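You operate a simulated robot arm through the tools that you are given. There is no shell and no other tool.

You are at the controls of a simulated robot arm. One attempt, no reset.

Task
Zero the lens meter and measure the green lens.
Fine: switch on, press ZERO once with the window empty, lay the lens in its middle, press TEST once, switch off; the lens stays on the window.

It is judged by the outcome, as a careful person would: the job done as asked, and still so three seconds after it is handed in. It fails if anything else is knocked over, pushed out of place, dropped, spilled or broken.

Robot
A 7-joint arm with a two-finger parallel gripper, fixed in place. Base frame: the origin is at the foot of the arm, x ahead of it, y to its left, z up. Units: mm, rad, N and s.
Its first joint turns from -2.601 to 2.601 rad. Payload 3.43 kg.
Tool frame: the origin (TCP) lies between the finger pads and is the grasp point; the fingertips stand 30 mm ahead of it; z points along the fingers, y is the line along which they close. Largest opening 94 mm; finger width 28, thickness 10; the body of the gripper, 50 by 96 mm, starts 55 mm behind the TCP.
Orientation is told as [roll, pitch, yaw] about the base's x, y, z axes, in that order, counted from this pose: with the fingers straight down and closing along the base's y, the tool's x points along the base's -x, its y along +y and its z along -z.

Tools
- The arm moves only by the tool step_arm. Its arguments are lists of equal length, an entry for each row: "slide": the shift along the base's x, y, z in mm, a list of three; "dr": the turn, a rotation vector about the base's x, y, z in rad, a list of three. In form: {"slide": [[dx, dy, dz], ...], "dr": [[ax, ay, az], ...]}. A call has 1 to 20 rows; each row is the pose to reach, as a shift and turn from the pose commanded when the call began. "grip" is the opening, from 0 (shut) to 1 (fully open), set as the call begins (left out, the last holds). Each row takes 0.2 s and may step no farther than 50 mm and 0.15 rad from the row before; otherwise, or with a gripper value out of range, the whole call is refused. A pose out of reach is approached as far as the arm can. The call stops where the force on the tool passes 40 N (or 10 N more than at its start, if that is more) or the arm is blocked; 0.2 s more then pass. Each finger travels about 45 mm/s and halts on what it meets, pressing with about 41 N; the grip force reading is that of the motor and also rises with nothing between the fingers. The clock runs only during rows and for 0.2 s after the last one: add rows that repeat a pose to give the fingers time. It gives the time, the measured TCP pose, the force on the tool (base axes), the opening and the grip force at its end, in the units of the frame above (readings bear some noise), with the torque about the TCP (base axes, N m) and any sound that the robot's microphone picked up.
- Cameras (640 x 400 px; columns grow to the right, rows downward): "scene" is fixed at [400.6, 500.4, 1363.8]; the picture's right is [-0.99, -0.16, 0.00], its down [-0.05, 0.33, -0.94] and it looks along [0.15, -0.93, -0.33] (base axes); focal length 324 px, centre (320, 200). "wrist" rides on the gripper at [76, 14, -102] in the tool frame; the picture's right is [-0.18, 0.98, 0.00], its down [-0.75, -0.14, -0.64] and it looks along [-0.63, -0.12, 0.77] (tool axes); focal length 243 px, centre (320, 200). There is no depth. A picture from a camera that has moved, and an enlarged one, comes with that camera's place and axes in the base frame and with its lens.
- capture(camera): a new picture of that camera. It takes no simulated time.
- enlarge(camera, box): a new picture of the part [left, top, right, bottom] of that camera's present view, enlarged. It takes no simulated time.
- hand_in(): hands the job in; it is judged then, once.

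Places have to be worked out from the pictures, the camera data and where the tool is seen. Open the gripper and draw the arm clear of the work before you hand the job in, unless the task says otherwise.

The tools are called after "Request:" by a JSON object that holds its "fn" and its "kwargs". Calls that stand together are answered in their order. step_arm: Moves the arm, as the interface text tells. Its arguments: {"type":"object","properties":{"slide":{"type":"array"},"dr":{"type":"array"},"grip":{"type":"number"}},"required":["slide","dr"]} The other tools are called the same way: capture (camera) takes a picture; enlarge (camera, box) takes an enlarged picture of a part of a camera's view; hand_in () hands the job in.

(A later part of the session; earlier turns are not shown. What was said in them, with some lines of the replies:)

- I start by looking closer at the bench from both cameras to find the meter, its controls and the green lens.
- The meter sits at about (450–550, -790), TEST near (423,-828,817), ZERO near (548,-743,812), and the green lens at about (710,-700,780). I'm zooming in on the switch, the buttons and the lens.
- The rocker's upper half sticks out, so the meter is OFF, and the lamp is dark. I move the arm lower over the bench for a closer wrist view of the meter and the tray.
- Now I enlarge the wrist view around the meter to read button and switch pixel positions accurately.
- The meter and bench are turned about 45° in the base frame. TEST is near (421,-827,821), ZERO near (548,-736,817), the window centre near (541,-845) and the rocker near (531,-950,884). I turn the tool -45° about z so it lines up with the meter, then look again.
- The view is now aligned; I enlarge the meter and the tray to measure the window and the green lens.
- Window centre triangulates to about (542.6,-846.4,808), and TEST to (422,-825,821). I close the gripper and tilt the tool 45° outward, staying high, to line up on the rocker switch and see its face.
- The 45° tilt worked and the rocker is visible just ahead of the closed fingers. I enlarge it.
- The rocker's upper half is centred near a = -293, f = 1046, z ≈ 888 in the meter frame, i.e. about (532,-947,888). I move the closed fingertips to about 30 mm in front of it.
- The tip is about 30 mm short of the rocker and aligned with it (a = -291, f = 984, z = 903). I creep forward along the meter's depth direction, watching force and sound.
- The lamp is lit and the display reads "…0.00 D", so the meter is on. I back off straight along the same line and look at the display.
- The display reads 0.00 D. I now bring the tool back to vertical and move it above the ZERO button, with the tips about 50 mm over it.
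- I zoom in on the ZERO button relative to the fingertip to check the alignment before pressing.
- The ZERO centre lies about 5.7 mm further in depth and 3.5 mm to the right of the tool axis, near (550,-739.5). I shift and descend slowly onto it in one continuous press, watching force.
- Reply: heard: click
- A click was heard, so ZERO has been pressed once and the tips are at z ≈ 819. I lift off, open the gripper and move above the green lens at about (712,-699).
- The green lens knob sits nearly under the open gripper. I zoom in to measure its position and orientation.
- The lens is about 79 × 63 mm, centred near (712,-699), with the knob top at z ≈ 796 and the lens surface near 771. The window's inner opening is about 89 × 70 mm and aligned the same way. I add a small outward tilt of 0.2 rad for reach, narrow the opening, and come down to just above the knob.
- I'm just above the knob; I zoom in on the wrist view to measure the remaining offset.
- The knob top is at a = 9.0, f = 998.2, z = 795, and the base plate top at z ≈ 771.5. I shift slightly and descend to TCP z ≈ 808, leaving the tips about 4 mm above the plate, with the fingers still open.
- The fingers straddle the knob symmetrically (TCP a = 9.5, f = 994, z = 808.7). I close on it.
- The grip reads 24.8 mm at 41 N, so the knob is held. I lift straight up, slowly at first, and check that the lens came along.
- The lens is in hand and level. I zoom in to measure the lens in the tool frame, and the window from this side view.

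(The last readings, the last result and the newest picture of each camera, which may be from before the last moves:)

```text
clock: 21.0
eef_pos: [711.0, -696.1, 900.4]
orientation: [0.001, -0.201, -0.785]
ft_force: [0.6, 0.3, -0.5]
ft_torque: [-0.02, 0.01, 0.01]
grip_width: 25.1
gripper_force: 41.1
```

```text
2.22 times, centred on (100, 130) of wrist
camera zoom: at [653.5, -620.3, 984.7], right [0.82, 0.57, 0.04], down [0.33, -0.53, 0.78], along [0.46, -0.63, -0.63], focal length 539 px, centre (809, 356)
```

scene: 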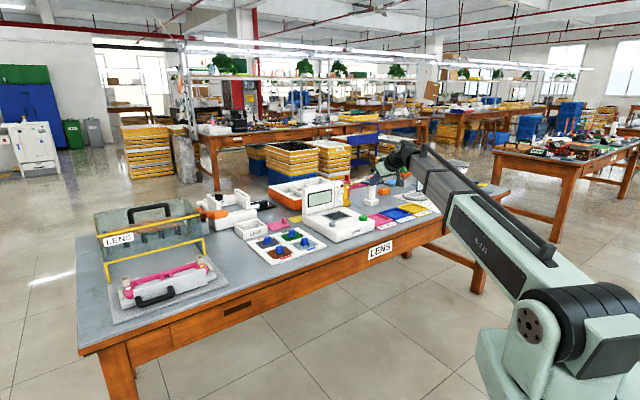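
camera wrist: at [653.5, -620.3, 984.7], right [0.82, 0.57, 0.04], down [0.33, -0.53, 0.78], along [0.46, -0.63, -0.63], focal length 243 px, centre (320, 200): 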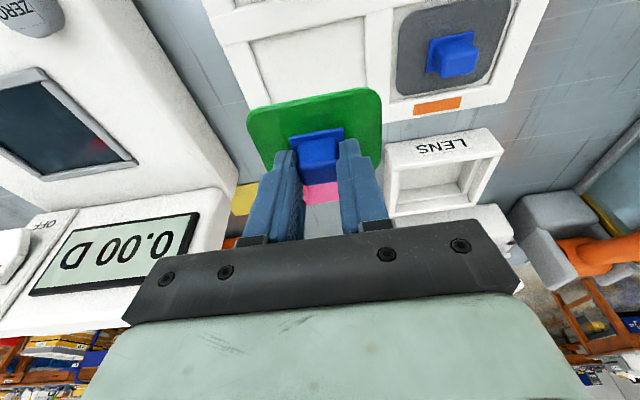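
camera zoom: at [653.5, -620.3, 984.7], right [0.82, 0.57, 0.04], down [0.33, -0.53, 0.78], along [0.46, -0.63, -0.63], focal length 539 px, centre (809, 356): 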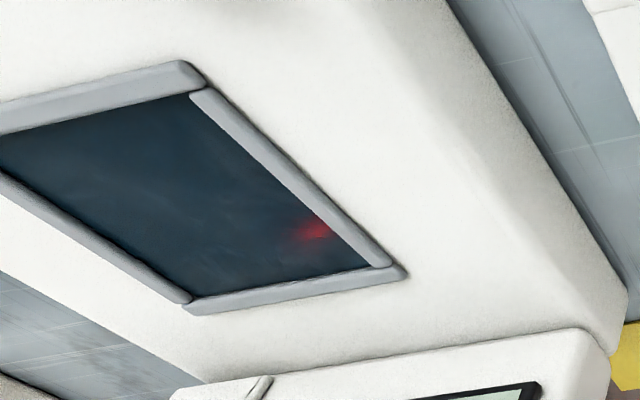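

The lens centre is about 4.6 mm ahead of the TCP, square to the tool. The window centre re-triangulates to a = -214.8, f = 981, with its frame top at z ≈ 811. I carry the lens over the window at constant height.

Request:
{"fn": "step_arm", "kwargs": {"slide": [[-25, -21, 0], [-55, -46, 0], [-86, -73, 0], [-117, -99, 0], [-148, -125, 0], [-172.1, -145.1, 0], [-172.1, -145.1, 0]], "dr": [[0, 0, 0], [0, 0, 0], [0, 0, 0], [0, 0, 0], [0, 0, 0], [0, 0, 0], [0, 0, 0]], "grip": 0}}

Request:
{"fn": "capture", "kwargs": {"camera": "wrist"}}

Request:
{"fn": "enlarge", "kwargs": {"camera": "scene", "box": [290, 170, 390, 245]}}

```text
clock: 22.6
eef_pos: [538.6, -841.5, 898.4]
orientation: [-0.001, -0.2, -0.785]
ft_force: [0.3, 0.0, -0.3]
ft_torque: [0.0, 0.01, 0.03]
grip_width: 24.8
gripper_force: 40.9
```

```text
taken
camera wrist: at [481.5, -764.1, 981.9], right [0.82, 0.57, 0.04], down [0.33, -0.53, 0.78], along [0.46, -0.63, -0.63], focal length 243 px, centre (320, 200)
```

wrist: 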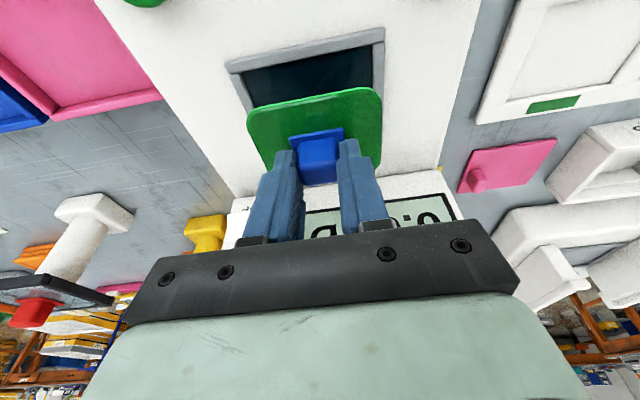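

```text
5.33 times, centred on (340, 208) of scene
camera zoom: at [400.6, 500.4, 1363.8], right [-0.99, -0.16, 0.0], down [-0.05, 0.33, -0.94], along [0.15, -0.93, -0.33], focal length 1729 px, centre (213, 160)
```

zoom: 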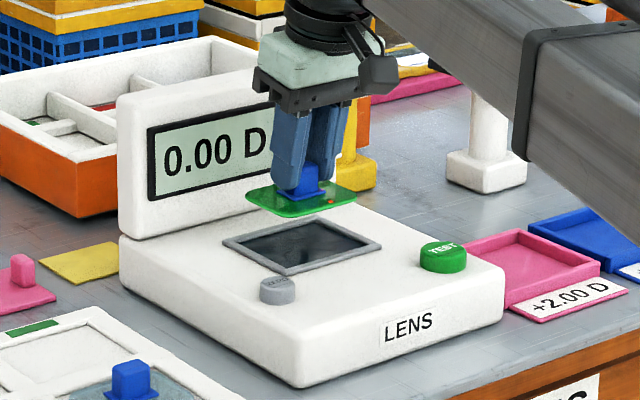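

The lens is above the window. I zoom in to compare the lens and window frame edges.

Request:
{"fn": "enlarge", "kwargs": {"camera": "wrist", "box": [210, 20, 410, 180]}}

```text
2.50 times, centred on (310, 100) of wrist
camera zoom: at [481.5, -764.1, 981.9], right [0.82, 0.57, 0.04], down [0.33, -0.53, 0.78], along [0.46, -0.63, -0.63], focal length 606 px, centre (345, 450)
```

zoom: 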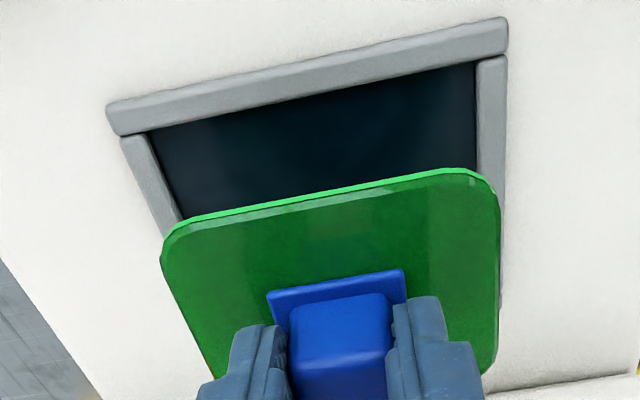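

The window's inner edges span a = -259 to -171.5, with the near edge at f = 945. The lens needs about 1.7 mm more towards TEST. I correct and descend until the lens is a few mm above the frame.

Request:
{"fn": "step_arm", "kwargs": {"slide": [[-1.2, -1.2, -10], [-1.2, -1.2, -20], [-1.2, -1.2, -30], [-1.2, -1.2, -37], [-1.2, -1.2, -37]], "dr": [[0, 0, 0], [0, 0, 0], [0, 0, 0], [0, 0, 0], [0, 0, 0]], "grip": 0}}

Request:
{"fn": "enlarge", "kwargs": {"camera": "wrist", "box": [210, 40, 410, 200]}}

Request:
{"fn": "enlarge", "kwargs": {"camera": "scene", "box": [315, 190, 375, 230]}}

```text
clock: 23.8
eef_pos: [538.4, -841.6, 861.6]
orientation: [0.001, -0.202, -0.785]
ft_force: [0.1, -0.1, -0.1]
ft_torque: [0.02, 0.0, -0.02]
grip_width: 24.8
gripper_force: 41.2
```

```text
2.50 times, centred on (310, 120) of wrist
camera zoom: at [480.5, -765.3, 947.0], right [0.82, 0.57, 0.04], down [0.33, -0.53, 0.78], along [0.46, -0.63, -0.63], focal length 606 px, centre (345, 400)
```

zoom: 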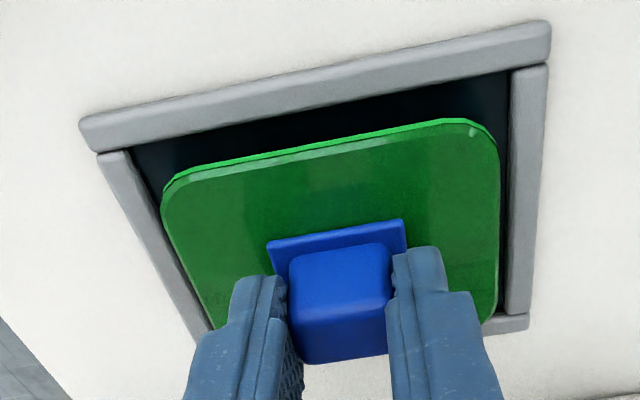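

```text
10.00 times, centred on (345, 210) of scene
camera zoom: at [400.6, 500.4, 1363.8], right [-0.99, -0.16, 0.0], down [-0.05, 0.33, -0.94], along [0.15, -0.93, -0.33], focal length 3242 px, centre (70, 100)
```

zoom: 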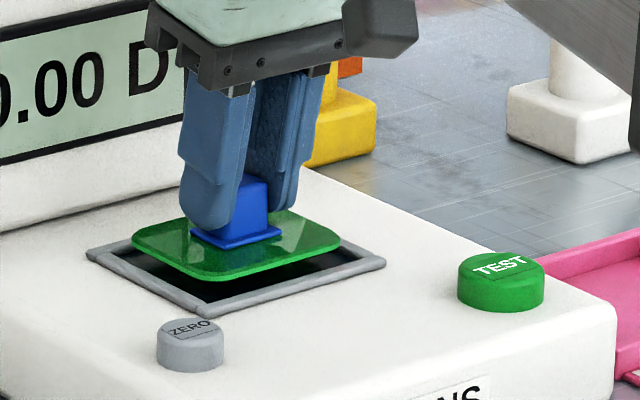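

The lens lines up within about 0.5 mm of the window centre on both axes and hovers about 8 mm up. I lower it in small steps, watching the force.

Request:
{"fn": "step_arm", "kwargs": {"slide": [[0, 0, -2], [0, 0, -4], [0, 0, -6], [0, 0, -7], [0, 0, -8], [0, 0, -8]], "dr": [[0, 0, 0], [0, 0, 0], [0, 0, 0], [0, 0, 0], [0, 0, 0], [0, 0, 0]], "grip": 0}}

Request:
{"fn": "enlarge", "kwargs": {"camera": "wrist", "box": [210, 40, 410, 200]}}

Request:
{"fn": "enlarge", "kwargs": {"camera": "scene", "box": [315, 190, 375, 230]}}

```text
clock: 25.2
eef_pos: [536.3, -841.1, 854.7]
orientation: [0.0, -0.201, -0.786]
ft_force: [0.2, 1.0, -0.8]
ft_torque: [0.01, 0.0, 0.02]
grip_width: 24.8
gripper_force: 40.9
```

```text
2.50 times, centred on (310, 120) of wrist
camera zoom: at [478.7, -765.4, 938.8], right [0.82, 0.57, 0.04], down [0.33, -0.53, 0.78], along [0.46, -0.63, -0.63], focal length 606 px, centre (345, 400)
```

zoom: 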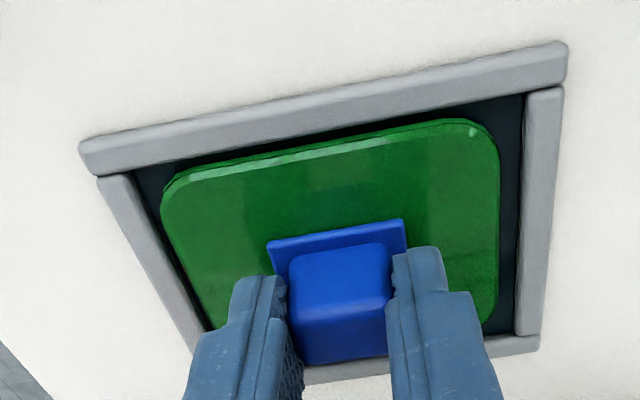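

```text
10.00 times, centred on (345, 210) of scene
camera zoom: at [400.6, 500.4, 1363.8], right [-0.99, -0.16, 0.0], down [-0.05, 0.33, -0.94], along [0.15, -0.93, -0.33], focal length 3242 px, centre (70, 100)
```

zoom: 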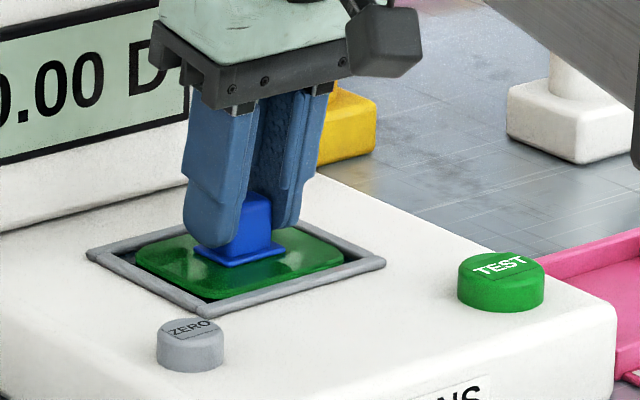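

The lens sits about 1.5 mm towards TEST and 1.9 mm too near. I correct by (+2.4, -0.3) mm and keep lowering in 1 mm steps.

Request:
{"fn": "step_arm", "kwargs": {"slide": [[1.2, -0.2, 0], [2.4, -0.3, 0], [2.4, -0.3, -1], [2.4, -0.3, -2], [2.4, -0.3, -2]], "dr": [[0, 0, 0], [0, 0, 0], [0, 0, 0], [0, 0, 0], [0, 0, 0]], "grip": 0}}

Request:
{"fn": "enlarge", "kwargs": {"camera": "wrist", "box": [210, 40, 410, 200]}}

Request:
{"fn": "enlarge", "kwargs": {"camera": "scene", "box": [315, 190, 375, 230]}}

```text
clock: 26.4
eef_pos: [538.1, -841.7, 853.7]
orientation: [-0.001, -0.2, -0.785]
ft_force: [0.3, 0.3, 8.8]
ft_torque: [-0.01, -0.09, -0.01]
grip_width: 24.6
gripper_force: 40.4
```

```text
2.50 times, centred on (310, 120) of wrist
camera zoom: at [481.5, -765.7, 938.4], right [0.82, 0.57, 0.04], down [0.33, -0.53, 0.78], along [0.46, -0.63, -0.62], focal length 606 px, centre (345, 400)
```

zoom: 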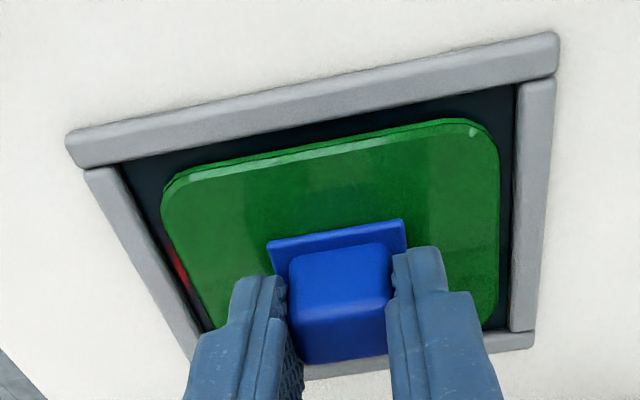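

```text
10.00 times, centred on (345, 210) of scene
camera zoom: at [400.6, 500.4, 1363.8], right [-0.99, -0.16, 0.0], down [-0.05, 0.33, -0.94], along [0.15, -0.93, -0.33], focal length 3242 px, centre (70, 100)
```

zoom: 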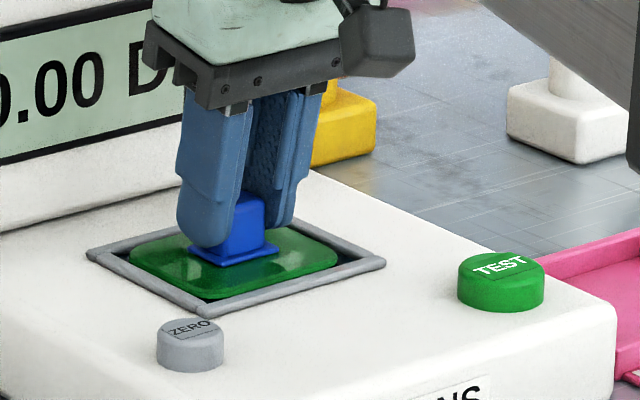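

Contact: 8.8 N upward with the lens lying on the window, gaps of about 15–16 px on both sides, and the lens centre within about 1 mm. I relieve the pressure by 1 mm and open the fingers.

Request:
{"fn": "step_arm", "kwargs": {"slide": [[0, 0, 0.8], [0, 0, 0.8]], "dr": [[0, 0, 0], [0, 0, 0]], "grip": 0}}

Request:
{"fn": "enlarge", "kwargs": {"camera": "wrist", "box": [210, 40, 410, 200]}}

Request:
{"fn": "enlarge", "kwargs": {"camera": "scene", "box": [320, 200, 360, 226]}}

```text
clock: 27.0
eef_pos: [538.8, -841.9, 853.7]
orientation: [0.0, -0.2, -0.785]
ft_force: [0.4, 0.8, 3.4]
ft_torque: [-0.02, -0.06, 0.03]
grip_width: 25.0
gripper_force: 40.9
```

```text
2.50 times, centred on (310, 120) of wrist
camera zoom: at [481.6, -765.9, 938.6], right [0.82, 0.57, 0.04], down [0.33, -0.53, 0.78], along [0.46, -0.63, -0.63], focal length 606 px, centre (345, 400)
```

zoom: 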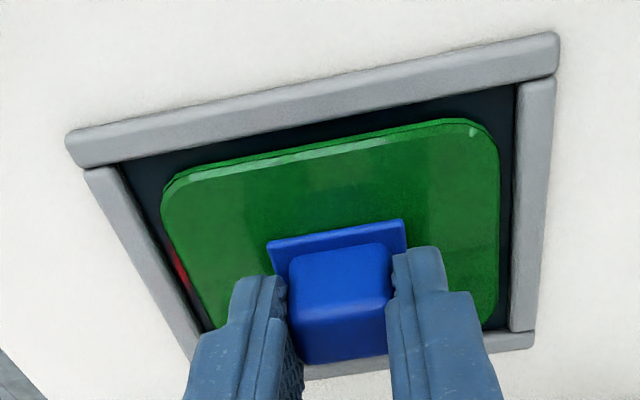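

```text
15.38 times, centred on (340, 213) of scene
camera zoom: at [400.6, 500.4, 1363.8], right [-0.99, -0.16, 0.0], down [-0.05, 0.33, -0.94], along [0.15, -0.93, -0.33], focal length 4988 px, centre (12, 0)
```

zoom: 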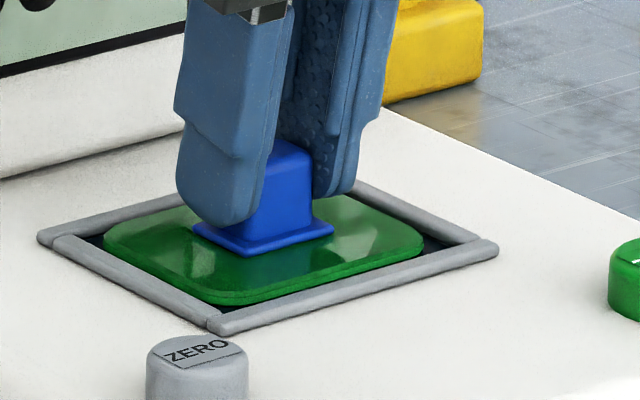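

The lens lies inside the frame with gaps on all sides. I open the fingers to release it.

Request:
{"fn": "step_arm", "kwargs": {"slide": [[0, 0, 0], [0, 0, 0], [0, 0, 0], [0, 0, 0]], "dr": [[0, 0, 0], [0, 0, 0], [0, 0, 0], [0, 0, 0]], "grip": 0.6}}

Request:
{"fn": "enlarge", "kwargs": {"camera": "wrist", "box": [210, 40, 410, 200]}}

Request:
{"fn": "enlarge", "kwargs": {"camera": "scene", "box": [315, 190, 375, 230]}}

```text
clock: 28.0
eef_pos: [538.8, -841.8, 853.7]
orientation: [0.001, -0.201, -0.785]
ft_force: [-0.1, -0.5, -0.9]
ft_torque: [0.0, -0.02, 0.0]
grip_width: 56.2
gripper_force: 0.2
```

```text
2.50 times, centred on (310, 120) of wrist
camera zoom: at [481.6, -766.0, 938.6], right [0.82, 0.57, 0.04], down [0.33, -0.53, 0.78], along [0.46, -0.63, -0.63], focal length 606 px, centre (345, 400)
```

zoom: 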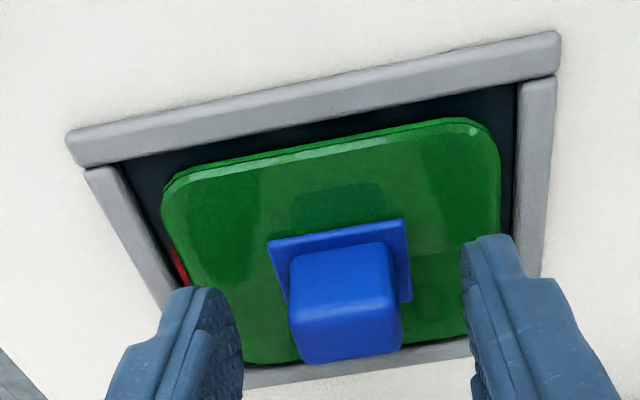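

```text
10.00 times, centred on (345, 210) of scene
camera zoom: at [400.6, 500.4, 1363.8], right [-0.99, -0.16, 0.0], down [-0.05, 0.33, -0.94], along [0.15, -0.93, -0.33], focal length 3242 px, centre (70, 100)
```

zoom: 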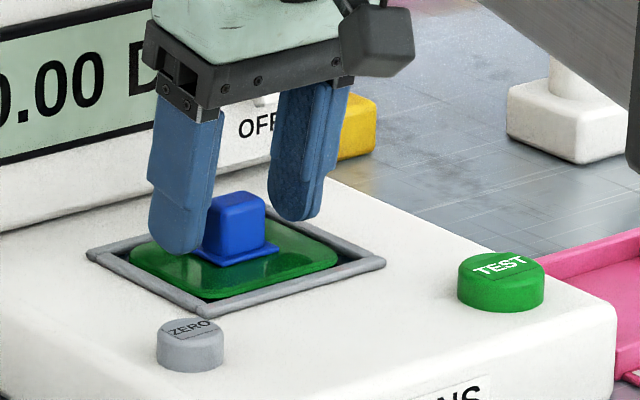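

The lens stayed put after release. I lift straight up clear of the knob, then check its seating.

Request:
{"fn": "step_arm", "kwargs": {"slide": [[0, 0, 8], [0, 0, 20], [0, 0, 40], [0, 0, 65], [0, 0, 65]], "dr": [[0, 0, 0], [0, 0, 0], [0, 0, 0], [0, 0, 0], [0, 0, 0]], "grip": 0.6}}

Request:
{"fn": "capture", "kwargs": {"camera": "wrist"}}

Request:
{"fn": "enlarge", "kwargs": {"camera": "wrist", "box": [220, 20, 400, 170]}}

Request:
{"fn": "enlarge", "kwargs": {"camera": "scene", "box": [315, 190, 375, 230]}}

```text
clock: 29.2
eef_pos: [540.1, -842.0, 919.3]
orientation: [0.0, -0.202, -0.784]
ft_force: [-0.3, -0.7, 0.7]
ft_torque: [0.0, -0.01, -0.01]
grip_width: 56.4
gripper_force: 0.1
```

```text
taken
camera wrist: at [482.3, -765.8, 1003.1], right [0.82, 0.57, 0.04], down [0.33, -0.53, 0.78], along [0.46, -0.63, -0.63], focal length 243 px, centre (320, 200)
```

wrist: 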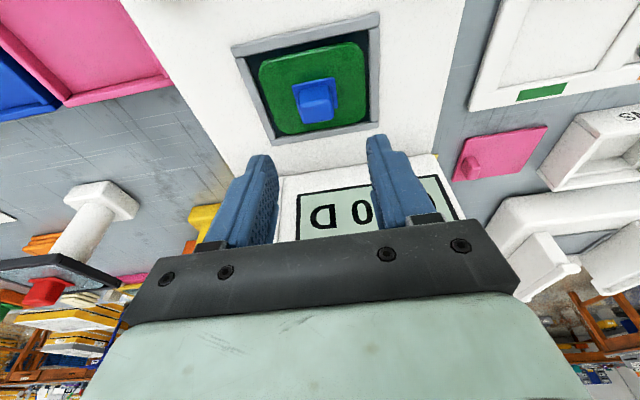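

```text
2.67 times, centred on (310, 95) of wrist
camera zoom: at [482.3, -765.8, 1003.1], right [0.82, 0.57, 0.04], down [0.33, -0.53, 0.78], along [0.46, -0.63, -0.63], focal length 647 px, centre (347, 480)
```

zoom: 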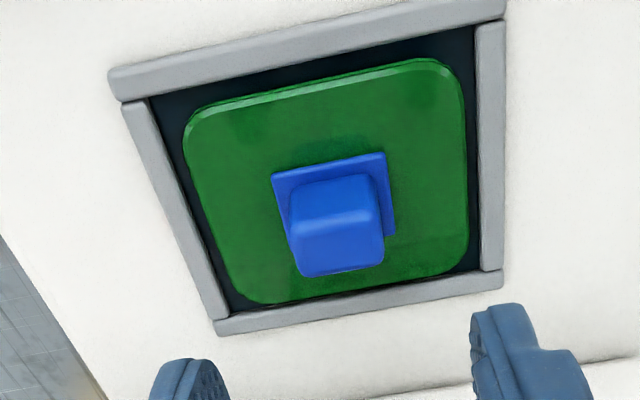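

```text
10.00 times, centred on (345, 210) of scene
camera zoom: at [400.6, 500.4, 1363.8], right [-0.99, -0.16, 0.0], down [-0.05, 0.33, -0.94], along [0.15, -0.93, -0.33], focal length 3242 px, centre (70, 100)
```

zoom: 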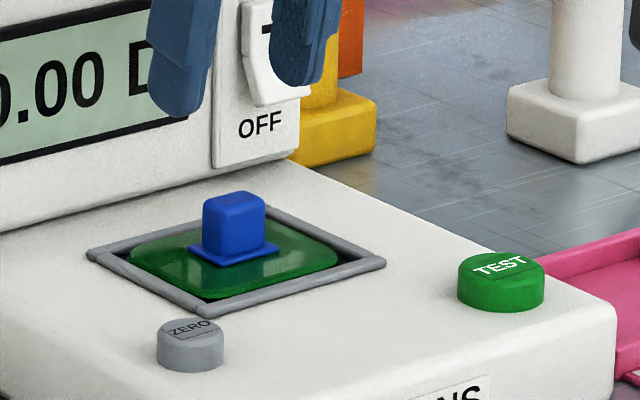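

The lens sits squarely in the window. I close the gripper, straighten the tool and move above TEST at about (422,-825).

Request:
{"fn": "step_arm", "kwargs": {"slide": [[-15, 2, 0], [-50, 8, 0], [-85, 13, 0], [-117.4, 17.7, -10], [-117.4, 17.7, -13], [-117.4, 17.7, -13]], "dr": [[0.02, 0.02, 0], [0.08, 0.08, 0], [0.1414, 0.1414, 0], [0.1414, 0.1414, 0], [0.1414, 0.1414, 0], [0.1414, 0.1414, 0]], "grip": 0}}

Request:
{"fn": "capture", "kwargs": {"camera": "wrist"}}

Request:
{"fn": "enlarge", "kwargs": {"camera": "wrist", "box": [270, 70, 370, 170]}}

Request:
{"fn": "enlarge", "kwargs": {"camera": "scene", "box": [290, 170, 390, 245]}}

```text
clock: 30.6
eef_pos: [423.0, -824.8, 906.5]
orientation: [-0.003, 0.0, -0.786]
ft_force: [1.0, -0.2, 0.1]
ft_torque: [-0.03, 0.05, 0.02]
grip_width: 0.0
gripper_force: 33.0
```

```text
taken
camera wrist: at [377.8, -762.0, 1007.8], right [0.83, 0.56, 0.0], down [0.43, -0.63, 0.64], along [0.36, -0.53, -0.77], focal length 243 px, centre (320, 200)
```

wrist: 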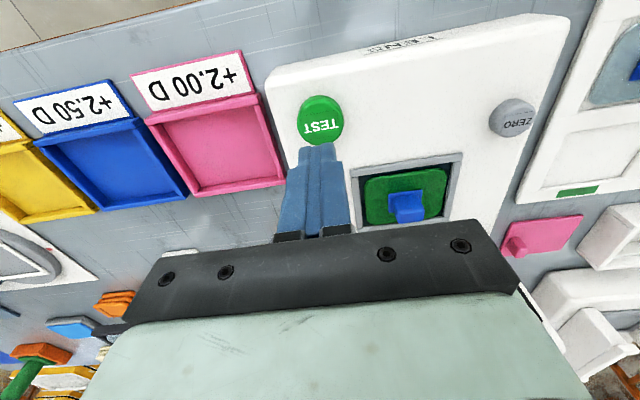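

```text
4.00 times, centred on (320, 120) of wrist
camera zoom: at [377.8, -762.0, 1007.8], right [0.83, 0.56, 0.0], down [0.43, -0.63, 0.64], along [0.36, -0.53, -0.77], focal length 970 px, centre (320, 520)
```

zoom: 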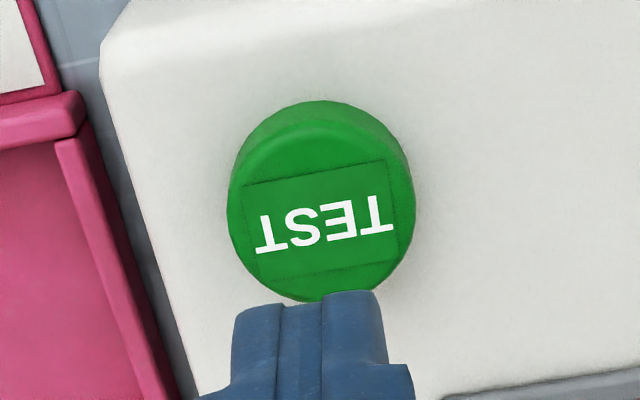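

```text
5.33 times, centred on (340, 208) of scene
camera zoom: at [400.6, 500.4, 1363.8], right [-0.99, -0.16, 0.0], down [-0.05, 0.33, -0.94], along [0.15, -0.93, -0.33], focal length 1729 px, centre (213, 160)
```

zoom: 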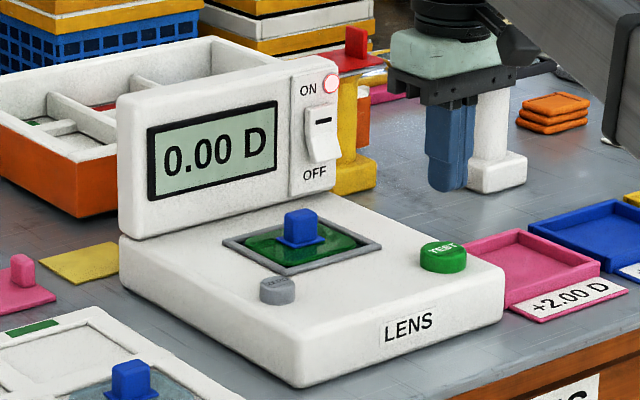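

TEST is directly under the tips (offset < 1.5 mm). I descend onto it in one continuous slow press.

Request:
{"fn": "step_arm", "kwargs": {"slide": [[0.5, -0.5, -20], [0.5, -0.5, -40], [0.5, -0.5, -49], [0.5, -0.5, -52], [0.5, -0.5, -54], [0.5, -0.5, -56], [0.5, -0.5, -57]], "dr": [[0, 0, 0], [0, 0, 0], [0, 0, 0], [0, 0, 0], [0, 0, 0], [0, 0, 0], [0, 0, 0]], "grip": 0}}

Request:
{"fn": "enlarge", "kwargs": {"camera": "scene", "box": [290, 170, 390, 245]}}

```text
clock: 32.2
eef_pos: [423.7, -825.3, 848.4]
orientation: [-0.001, 0.0, -0.785]
ft_force: [0.7, -2.1, 4.1]
ft_torque: [-0.03, -0.02, 0.04]
grip_width: 0.0
gripper_force: 33.1
heard: click
```

```text
5.33 times, centred on (340, 208) of scene
camera zoom: at [400.6, 500.4, 1363.8], right [-0.99, -0.16, 0.0], down [-0.05, 0.33, -0.94], along [0.15, -0.93, -0.33], focal length 1729 px, centre (213, 160)
```

zoom: 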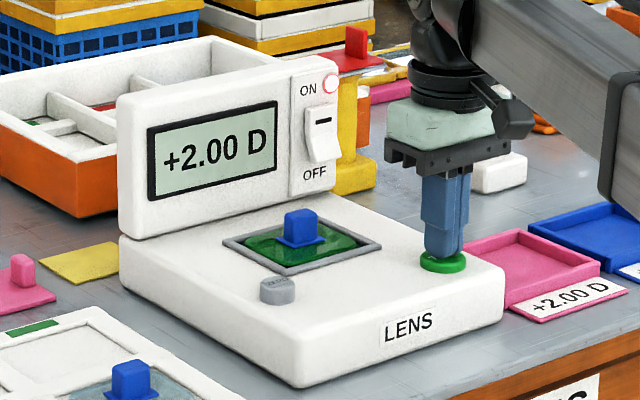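

The display reads +2.00 D after one click, so the measurement is done. I lift off TEST and tilt the tool 45° again for the switch, staying high.

Request:
{"fn": "step_arm", "kwargs": {"slide": [[0, 0, 15], [0, 0, 50], [0, 0, 85], [4, -6, 100], [9, -13, 105], [13, -20, 105], [18, -26, 105], [22, -33, 105], [26.9, -39.6, 105], [26.9, -39.6, 105]], "dr": [[0, 0, 0], [0, 0, 0], [0, 0, 0], [-0.093, -0.093, 0], [-0.185, -0.185, 0], [-0.278, -0.278, 0], [-0.37, -0.37, 0], [-0.463, -0.463, 0], [-0.5554, -0.5554, 0], [-0.5554, -0.5554, 0]], "grip": 0}}

Request:
{"fn": "enlarge", "kwargs": {"camera": "wrist", "box": [260, 30, 400, 190]}}

Request:
{"fn": "enlarge", "kwargs": {"camera": "scene", "box": [290, 160, 390, 245]}}

```text
clock: 34.4
eef_pos: [448.4, -864.5, 951.9]
orientation: [0.001, -0.788, -0.786]
ft_force: [0.0, -0.1, 0.8]
ft_torque: [-0.01, -0.01, 0.0]
grip_width: 0.1
gripper_force: 33.3
```

```text
2.50 times, centred on (330, 110) of wrist
camera zoom: at [369.2, -766.8, 971.4], right [0.79, 0.6, 0.13], down [-0.05, -0.15, 0.99], along [0.62, -0.78, -0.09], focal length 606 px, centre (295, 425)
```

zoom: 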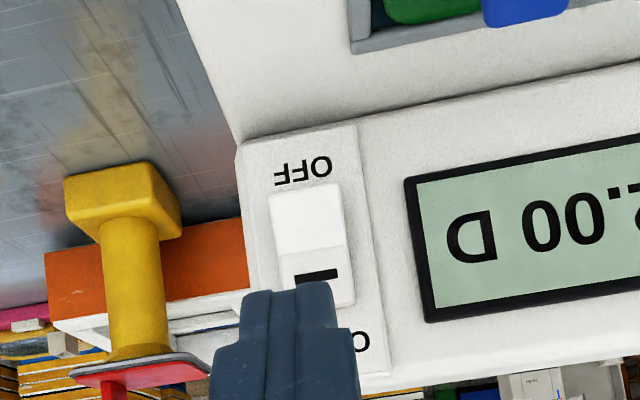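

```text
4.71 times, centred on (340, 202) of scene
camera zoom: at [400.6, 500.4, 1363.8], right [-0.99, -0.16, 0.0], down [-0.05, 0.33, -0.94], along [0.15, -0.93, -0.33], focal length 1526 px, centre (226, 188)
```

zoom: 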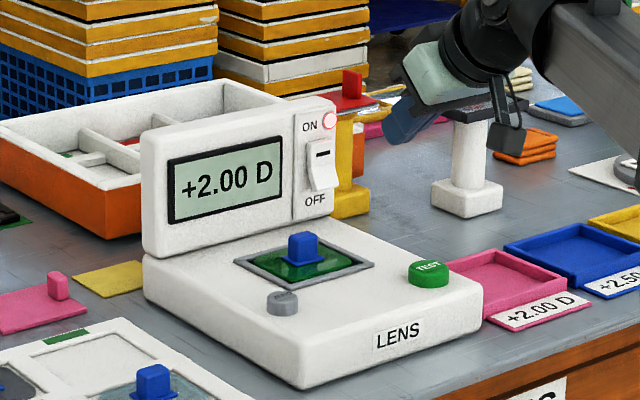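

The lower half of the rocker now sticks out, centred near a = -293.5, z ≈ 860. I bring the tips about 30 mm in front of it at that height.

Request:
{"fn": "step_arm", "kwargs": {"slide": [[0, 0, -27], [0, 0, -54], [13, -12, -75], [27, -25, -82], [40, -37.5, -82], [40, -37.5, -82]], "dr": [[0, 0, 0], [0, 0, 0], [0, 0, 0], [0, 0, 0], [0, 0, 0], [0, 0, 0]], "grip": 0}}

Request:
{"fn": "enlarge", "kwargs": {"camera": "wrist", "box": [260, 60, 400, 240]}}

Request:
{"fn": "enlarge", "kwargs": {"camera": "scene", "box": [310, 170, 380, 230]}}

```text
clock: 35.8
eef_pos: [488.8, -903.6, 870.2]
orientation: [0.0, -0.785, -0.785]
ft_force: [0.0, 0.3, -0.4]
ft_torque: [0.02, 0.01, 0.0]
grip_width: 0.1
gripper_force: 33.2
```

```text
2.22 times, centred on (330, 150) of wrist
camera zoom: at [408.9, -804.1, 888.8], right [0.79, 0.6, 0.13], down [-0.04, -0.16, 0.99], along [0.62, -0.78, -0.1], focal length 539 px, centre (298, 311)
```

zoom: 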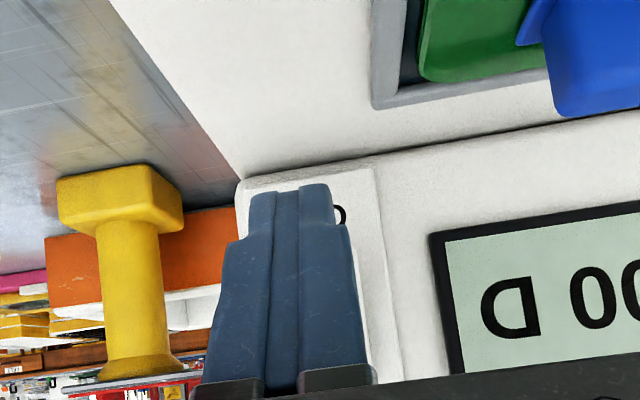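

```text
6.67 times, centred on (345, 200) of scene
camera zoom: at [400.6, 500.4, 1363.8], right [-0.99, -0.16, 0.0], down [-0.05, 0.33, -0.94], along [0.15, -0.93, -0.33], focal length 2162 px, centre (153, 200)
```

zoom: 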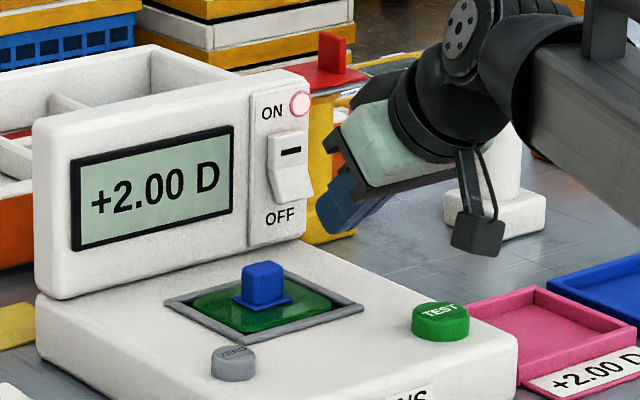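

The tips are aligned at a = -293.5 and z = 870. I press forward along the depth direction in small steps to switch the meter off.

Request:
{"fn": "step_arm", "kwargs": {"slide": [[7.1, -7.1, 0], [12.7, -12.7, 0], [15.6, -15.6, 0], [17.7, -17.7, 0], [19.8, -19.8, 0], [21.2, -21.2, 0], [21.2, -21.2, 0]], "dr": [[0, 0, 0], [0, 0, 0], [0, 0, 0], [0, 0, 0], [0, 0, 0], [0, 0, 0], [0, 0, 0]], "grip": 0}}

Request:
{"fn": "enlarge", "kwargs": {"camera": "scene", "box": [310, 170, 380, 230]}}

```text
clock: 37.4
eef_pos: [510.5, -924.8, 871.9]
orientation: [0.001, -0.786, -0.785]
ft_force: [-0.4, -0.3, 0.6]
ft_torque: [0.0, -0.03, 0.04]
grip_width: 0.0
gripper_force: 33.5
```

```text
6.67 times, centred on (345, 200) of scene
camera zoom: at [400.6, 500.4, 1363.8], right [-0.99, -0.16, 0.0], down [-0.05, 0.33, -0.94], along [0.15, -0.93, -0.33], focal length 2162 px, centre (153, 200)
```

zoom: 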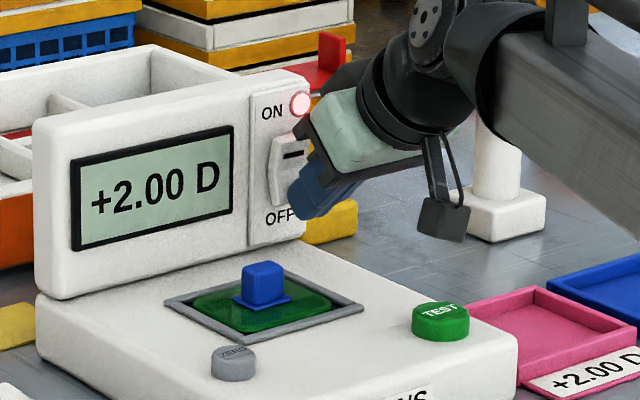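

No contact yet; the lamp is still lit. I continue forward a few more mm.

Request:
{"fn": "step_arm", "kwargs": {"slide": [[1.4, -1.4, 0], [2.8, -2.8, 0], [4.2, -4.2, 0], [4.2, -4.2, 0]], "dr": [[0, 0, 0], [0, 0, 0], [0, 0, 0], [0, 0, 0]], "grip": 0}}

Request:
{"fn": "enlarge", "kwargs": {"camera": "scene", "box": [310, 170, 380, 230]}}

Request:
{"fn": "enlarge", "kwargs": {"camera": "wrist", "box": [260, 60, 400, 240]}}

```text
clock: 38.4
eef_pos: [513.4, -926.4, 872.1]
orientation: [0.0, -0.782, -0.784]
ft_force: [-13.1, 15.5, 2.9]
ft_torque: [0.12, 0.11, 0.05]
grip_width: 0.2
gripper_force: 33.1
```

```text
6.67 times, centred on (345, 200) of scene
camera zoom: at [400.6, 500.4, 1363.8], right [-0.99, -0.16, 0.0], down [-0.05, 0.33, -0.94], along [0.15, -0.93, -0.33], focal length 2162 px, centre (153, 200)
```

zoom: 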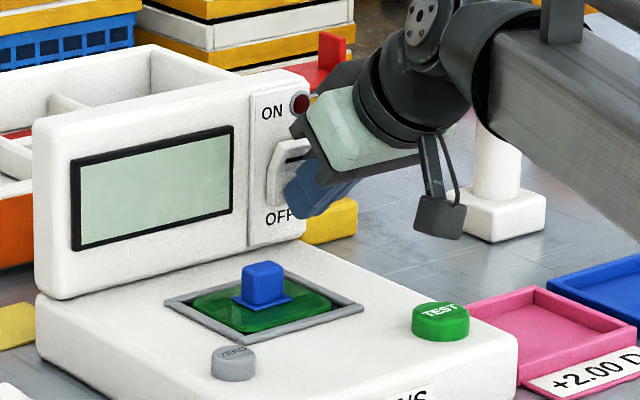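

```text
2.22 times, centred on (330, 150) of wrist
camera zoom: at [433.4, -828.5, 889.8], right [0.79, 0.6, 0.13], down [-0.04, -0.16, 0.99], along [0.62, -0.78, -0.1], focal length 539 px, centre (298, 311)
```

zoom: 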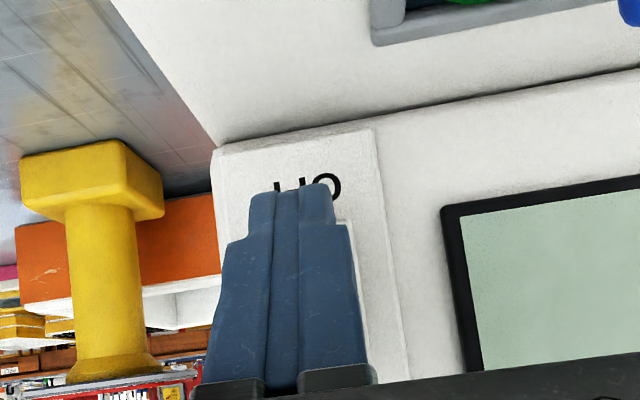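

The lamp is dark, the display is blank and the rocker is back to OFF. I retreat straight back along the same line, then raise the arm.

Request:
{"fn": "step_arm", "kwargs": {"slide": [[-7, 7, 0], [-25, 25, 0], [-50, 50, 0], [-75, 75, 15], [-95, 95, 45], [-100, 100, 85], [-100, 100, 125], [-100, 100, 125]], "dr": [[0, 0, 0], [0, 0, 0], [0, 0, 0], [0, 0, 0], [0, 0, 0], [0, 0, 0], [0, 0, 0], [0, 0, 0]], "grip": 0}}

Request:
{"fn": "capture", "kwargs": {"camera": "wrist"}}

Request:
{"fn": "enlarge", "kwargs": {"camera": "scene", "box": [290, 170, 390, 245]}}

```text
clock: 40.2
eef_pos: [414.9, -825.7, 995.9]
orientation: [0.001, -0.784, -0.787]
ft_force: [-0.7, -0.3, 0.5]
ft_torque: [-0.02, -0.04, 0.03]
grip_width: 0.1
gripper_force: 32.8
```

```text
taken
camera wrist: at [335.0, -727.1, 1013.8], right [0.79, 0.6, 0.13], down [-0.04, -0.16, 0.99], along [0.61, -0.78, -0.1], focal length 243 px, centre (320, 200)
```

wrist: 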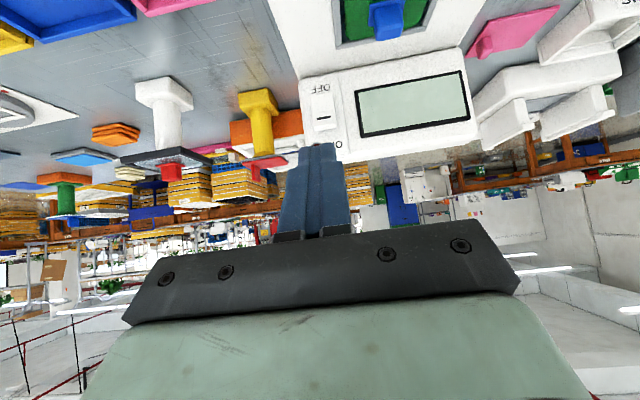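

```text
5.33 times, centred on (340, 208) of scene
camera zoom: at [400.6, 500.4, 1363.8], right [-0.99, -0.16, 0.0], down [-0.05, 0.33, -0.94], along [0.15, -0.93, -0.33], focal length 1729 px, centre (213, 160)
```

zoom: 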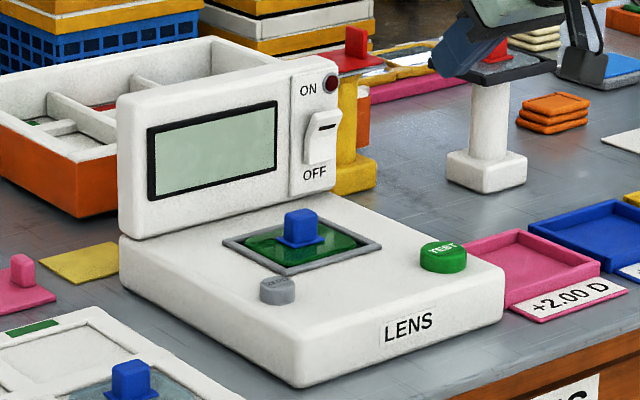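

The meter is off and the lens is undisturbed. I straighten the tool, open the gripper and draw the arm up and back towards its starting place, then check the lens once more.

Request:
{"fn": "step_arm", "kwargs": {"slide": [[-15, 11, 25], [-31, 23, 50], [-47, 34, 75], [-63, 46, 100], [-79, 57, 120], [-95, 69, 140], [-110, 80, 150], [-126, 92, 155], [-126, 92, 155]], "dr": [[0, 0, 0], [0.093, 0.093, 0], [0.185, 0.185, 0], [0.278, 0.278, 0], [0.37, 0.37, 0], [0.463, 0.463, 0], [0.5554, 0.5554, 0], [0.5554, 0.5554, 0], [0.5554, 0.5554, 0]], "grip": 1}}

Request:
{"fn": "capture", "kwargs": {"camera": "wrist"}}

Request:
{"fn": "enlarge", "kwargs": {"camera": "scene", "box": [220, 160, 400, 272]}}

Request:
{"fn": "enlarge", "kwargs": {"camera": "scene", "box": [320, 200, 370, 232]}}

```text
clock: 42.1
eef_pos: [287.1, -737.2, 1151.0]
orientation: [-0.001, -0.006, -0.789]
ft_force: [1.8, -7.3, -11.9]
ft_torque: [0.0, -0.22, 0.18]
grip_width: 93.9
gripper_force: 0.2
stopped in row 9: the force on the tool passed its limit at 42 N (the readings are from after the stop); the commanded pose is now the measured one
```

```text
taken
camera wrist: at [243.7, -672.7, 1251.8], right [0.83, 0.56, 0.0], down [0.43, -0.63, 0.65], along [0.36, -0.54, -0.76], focal length 243 px, centre (320, 200)
```

wrist: 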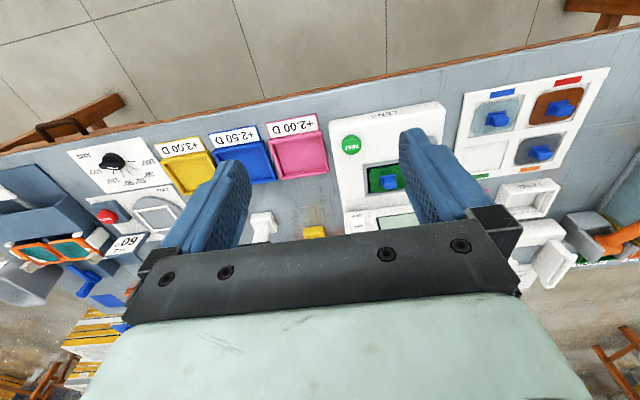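

```text
3.56 times, centred on (310, 216) of scene
camera zoom: at [400.6, 500.4, 1363.8], right [-0.99, -0.16, 0.0], down [-0.05, 0.33, -0.94], along [0.15, -0.93, -0.33], focal length 1153 px, centre (356, 143)
```

zoom: 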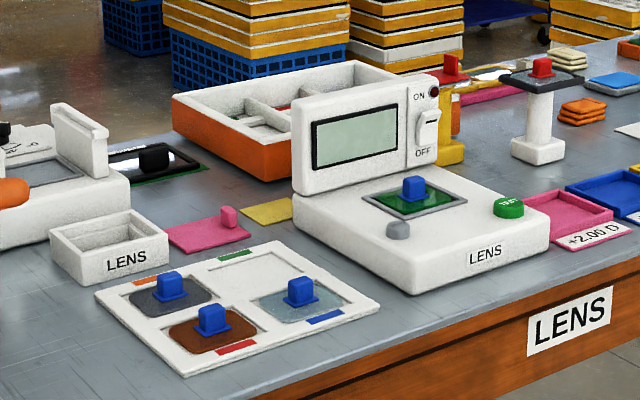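

```text
12.50 times, centred on (345, 216) of scene
camera zoom: at [400.6, 500.4, 1363.8], right [-0.99, -0.16, 0.0], down [-0.05, 0.33, -0.94], along [0.15, -0.93, -0.33], focal length 4053 px, centre (8, 0)
```

zoom: 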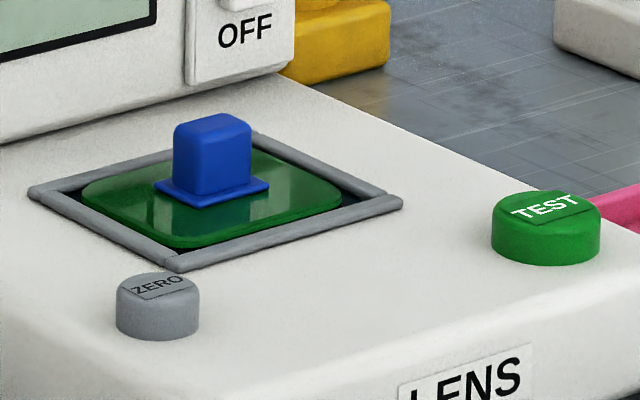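

The last row reported a force spike in free air, possibly from a sudden arm motion. I check the full scene and hold still to see the force settle.

Request:
{"fn": "capture", "kwargs": {"camera": "scene"}}

Request:
{"fn": "step_arm", "kwargs": {"slide": [[0, 0, 0], [0, 0, 0], [0, 0, 0]], "dr": [[0, 0, 0], [0, 0, 0], [0, 0, 0]], "grip": 1}}

```text
taken
```

scene: 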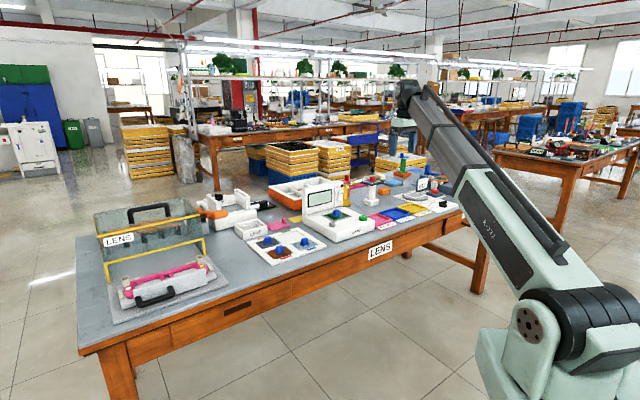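

```text
clock: 42.9
eef_pos: [288.8, -735.5, 1150.9]
orientation: [-0.003, -0.005, -0.792]
ft_force: [2.9, -9.9, -21.0]
ft_torque: [-0.27, -0.39, 0.14]
grip_width: 94.1
gripper_force: 0.1
```

There is a steady 20 N load, probably the wrist camera touching the forearm in this folded pose. I back out along the way I came.

Request:
{"fn": "step_arm", "kwargs": {"slide": [[8, -6, -8], [20, -15, -20], [40, -30, -40], [40, -30, -40]], "dr": [[0, 0, 0], [0, 0, 0], [0, 0, 0], [0, 0, 0]], "grip": 1}}

Request:
{"fn": "enlarge", "kwargs": {"camera": "scene", "box": [370, 60, 470, 180]}}

```text
clock: 43.9
eef_pos: [327.4, -766.4, 1108.4]
orientation: [-0.001, -0.003, -0.791]
ft_force: [0.9, -0.2, -1.3]
ft_torque: [0.01, -0.01, -0.02]
grip_width: 94.1
gripper_force: 0.1
```

```text
3.33 times, centred on (420, 120) of scene
camera zoom: at [400.6, 500.4, 1363.8], right [-0.99, -0.16, 0.0], down [-0.05, 0.33, -0.94], along [0.15, -0.93, -0.33], focal length 1081 px, centre (-13, 467)
```

zoom: 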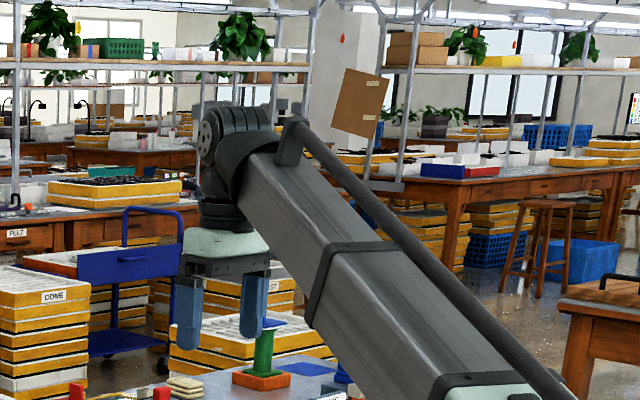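

The force is gone, the gripper is open and the arm is well clear at z ≈ 1108. I take a final look at the lens and meter from above before handing in.

Request:
{"fn": "capture", "kwargs": {"camera": "wrist"}}

Request:
{"fn": "enlarge", "kwargs": {"camera": "scene", "box": [290, 170, 390, 245]}}

```text
taken
camera wrist: at [284.7, -702.8, 1210.5], right [0.83, 0.56, 0.0], down [0.43, -0.63, 0.65], along [0.36, -0.53, -0.76], focal length 243 px, centre (320, 200)
```

wrist: 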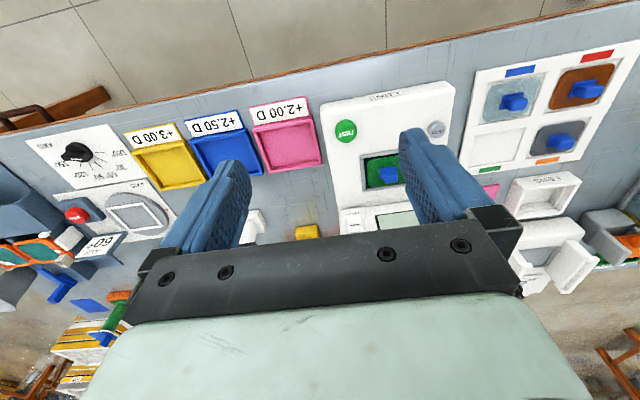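

```text
5.33 times, centred on (340, 208) of scene
camera zoom: at [400.6, 500.4, 1363.8], right [-0.99, -0.16, 0.0], down [-0.05, 0.33, -0.94], along [0.15, -0.93, -0.33], focal length 1729 px, centre (213, 160)
```

zoom: 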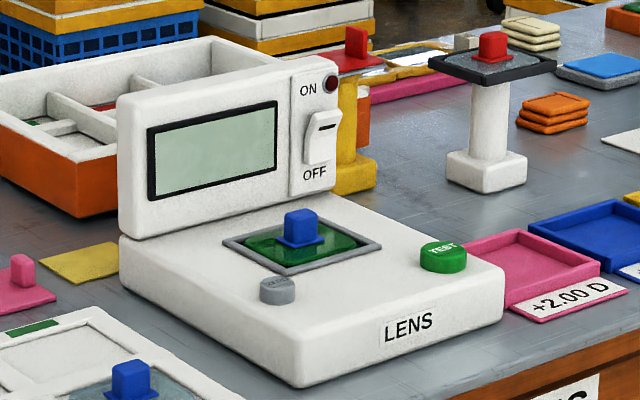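

The meter is off, the green lens lies in the middle of the window after reading +2.00 D, everything else on the bench is where it was, and the arm is clear with the gripper open. I hand the job in.

Request:
{"fn": "hand_in", "kwargs": {}}

```text
The job is handed in.
```

The lens meter was zeroed and the green lens measured: the display read **+2.00 D**. I've handed the job in; no verdict came back.

- **Sequence:** I switched the meter on and pressed ZERO once with the window empty. Then I laid the green lens in the window, pressed TEST once and switched off. One click was heard for each button.
- **Lens position:** It lies flat inside the window frame, about 1 mm from the centre by my measurements, and stayed there after release.
- **End state:** The lamp is dark, the display is blank and the rocker is at OFF. The gripper is open and the arm is clear, about 260 mm above the bench.
- **Force spike:** While drawing the arm back, the tool force reached 42 N in free air, probably the wrist camera touching the forearm. I backed out and the force dropped to zero. The final pictures show nothing on the bench out of place.
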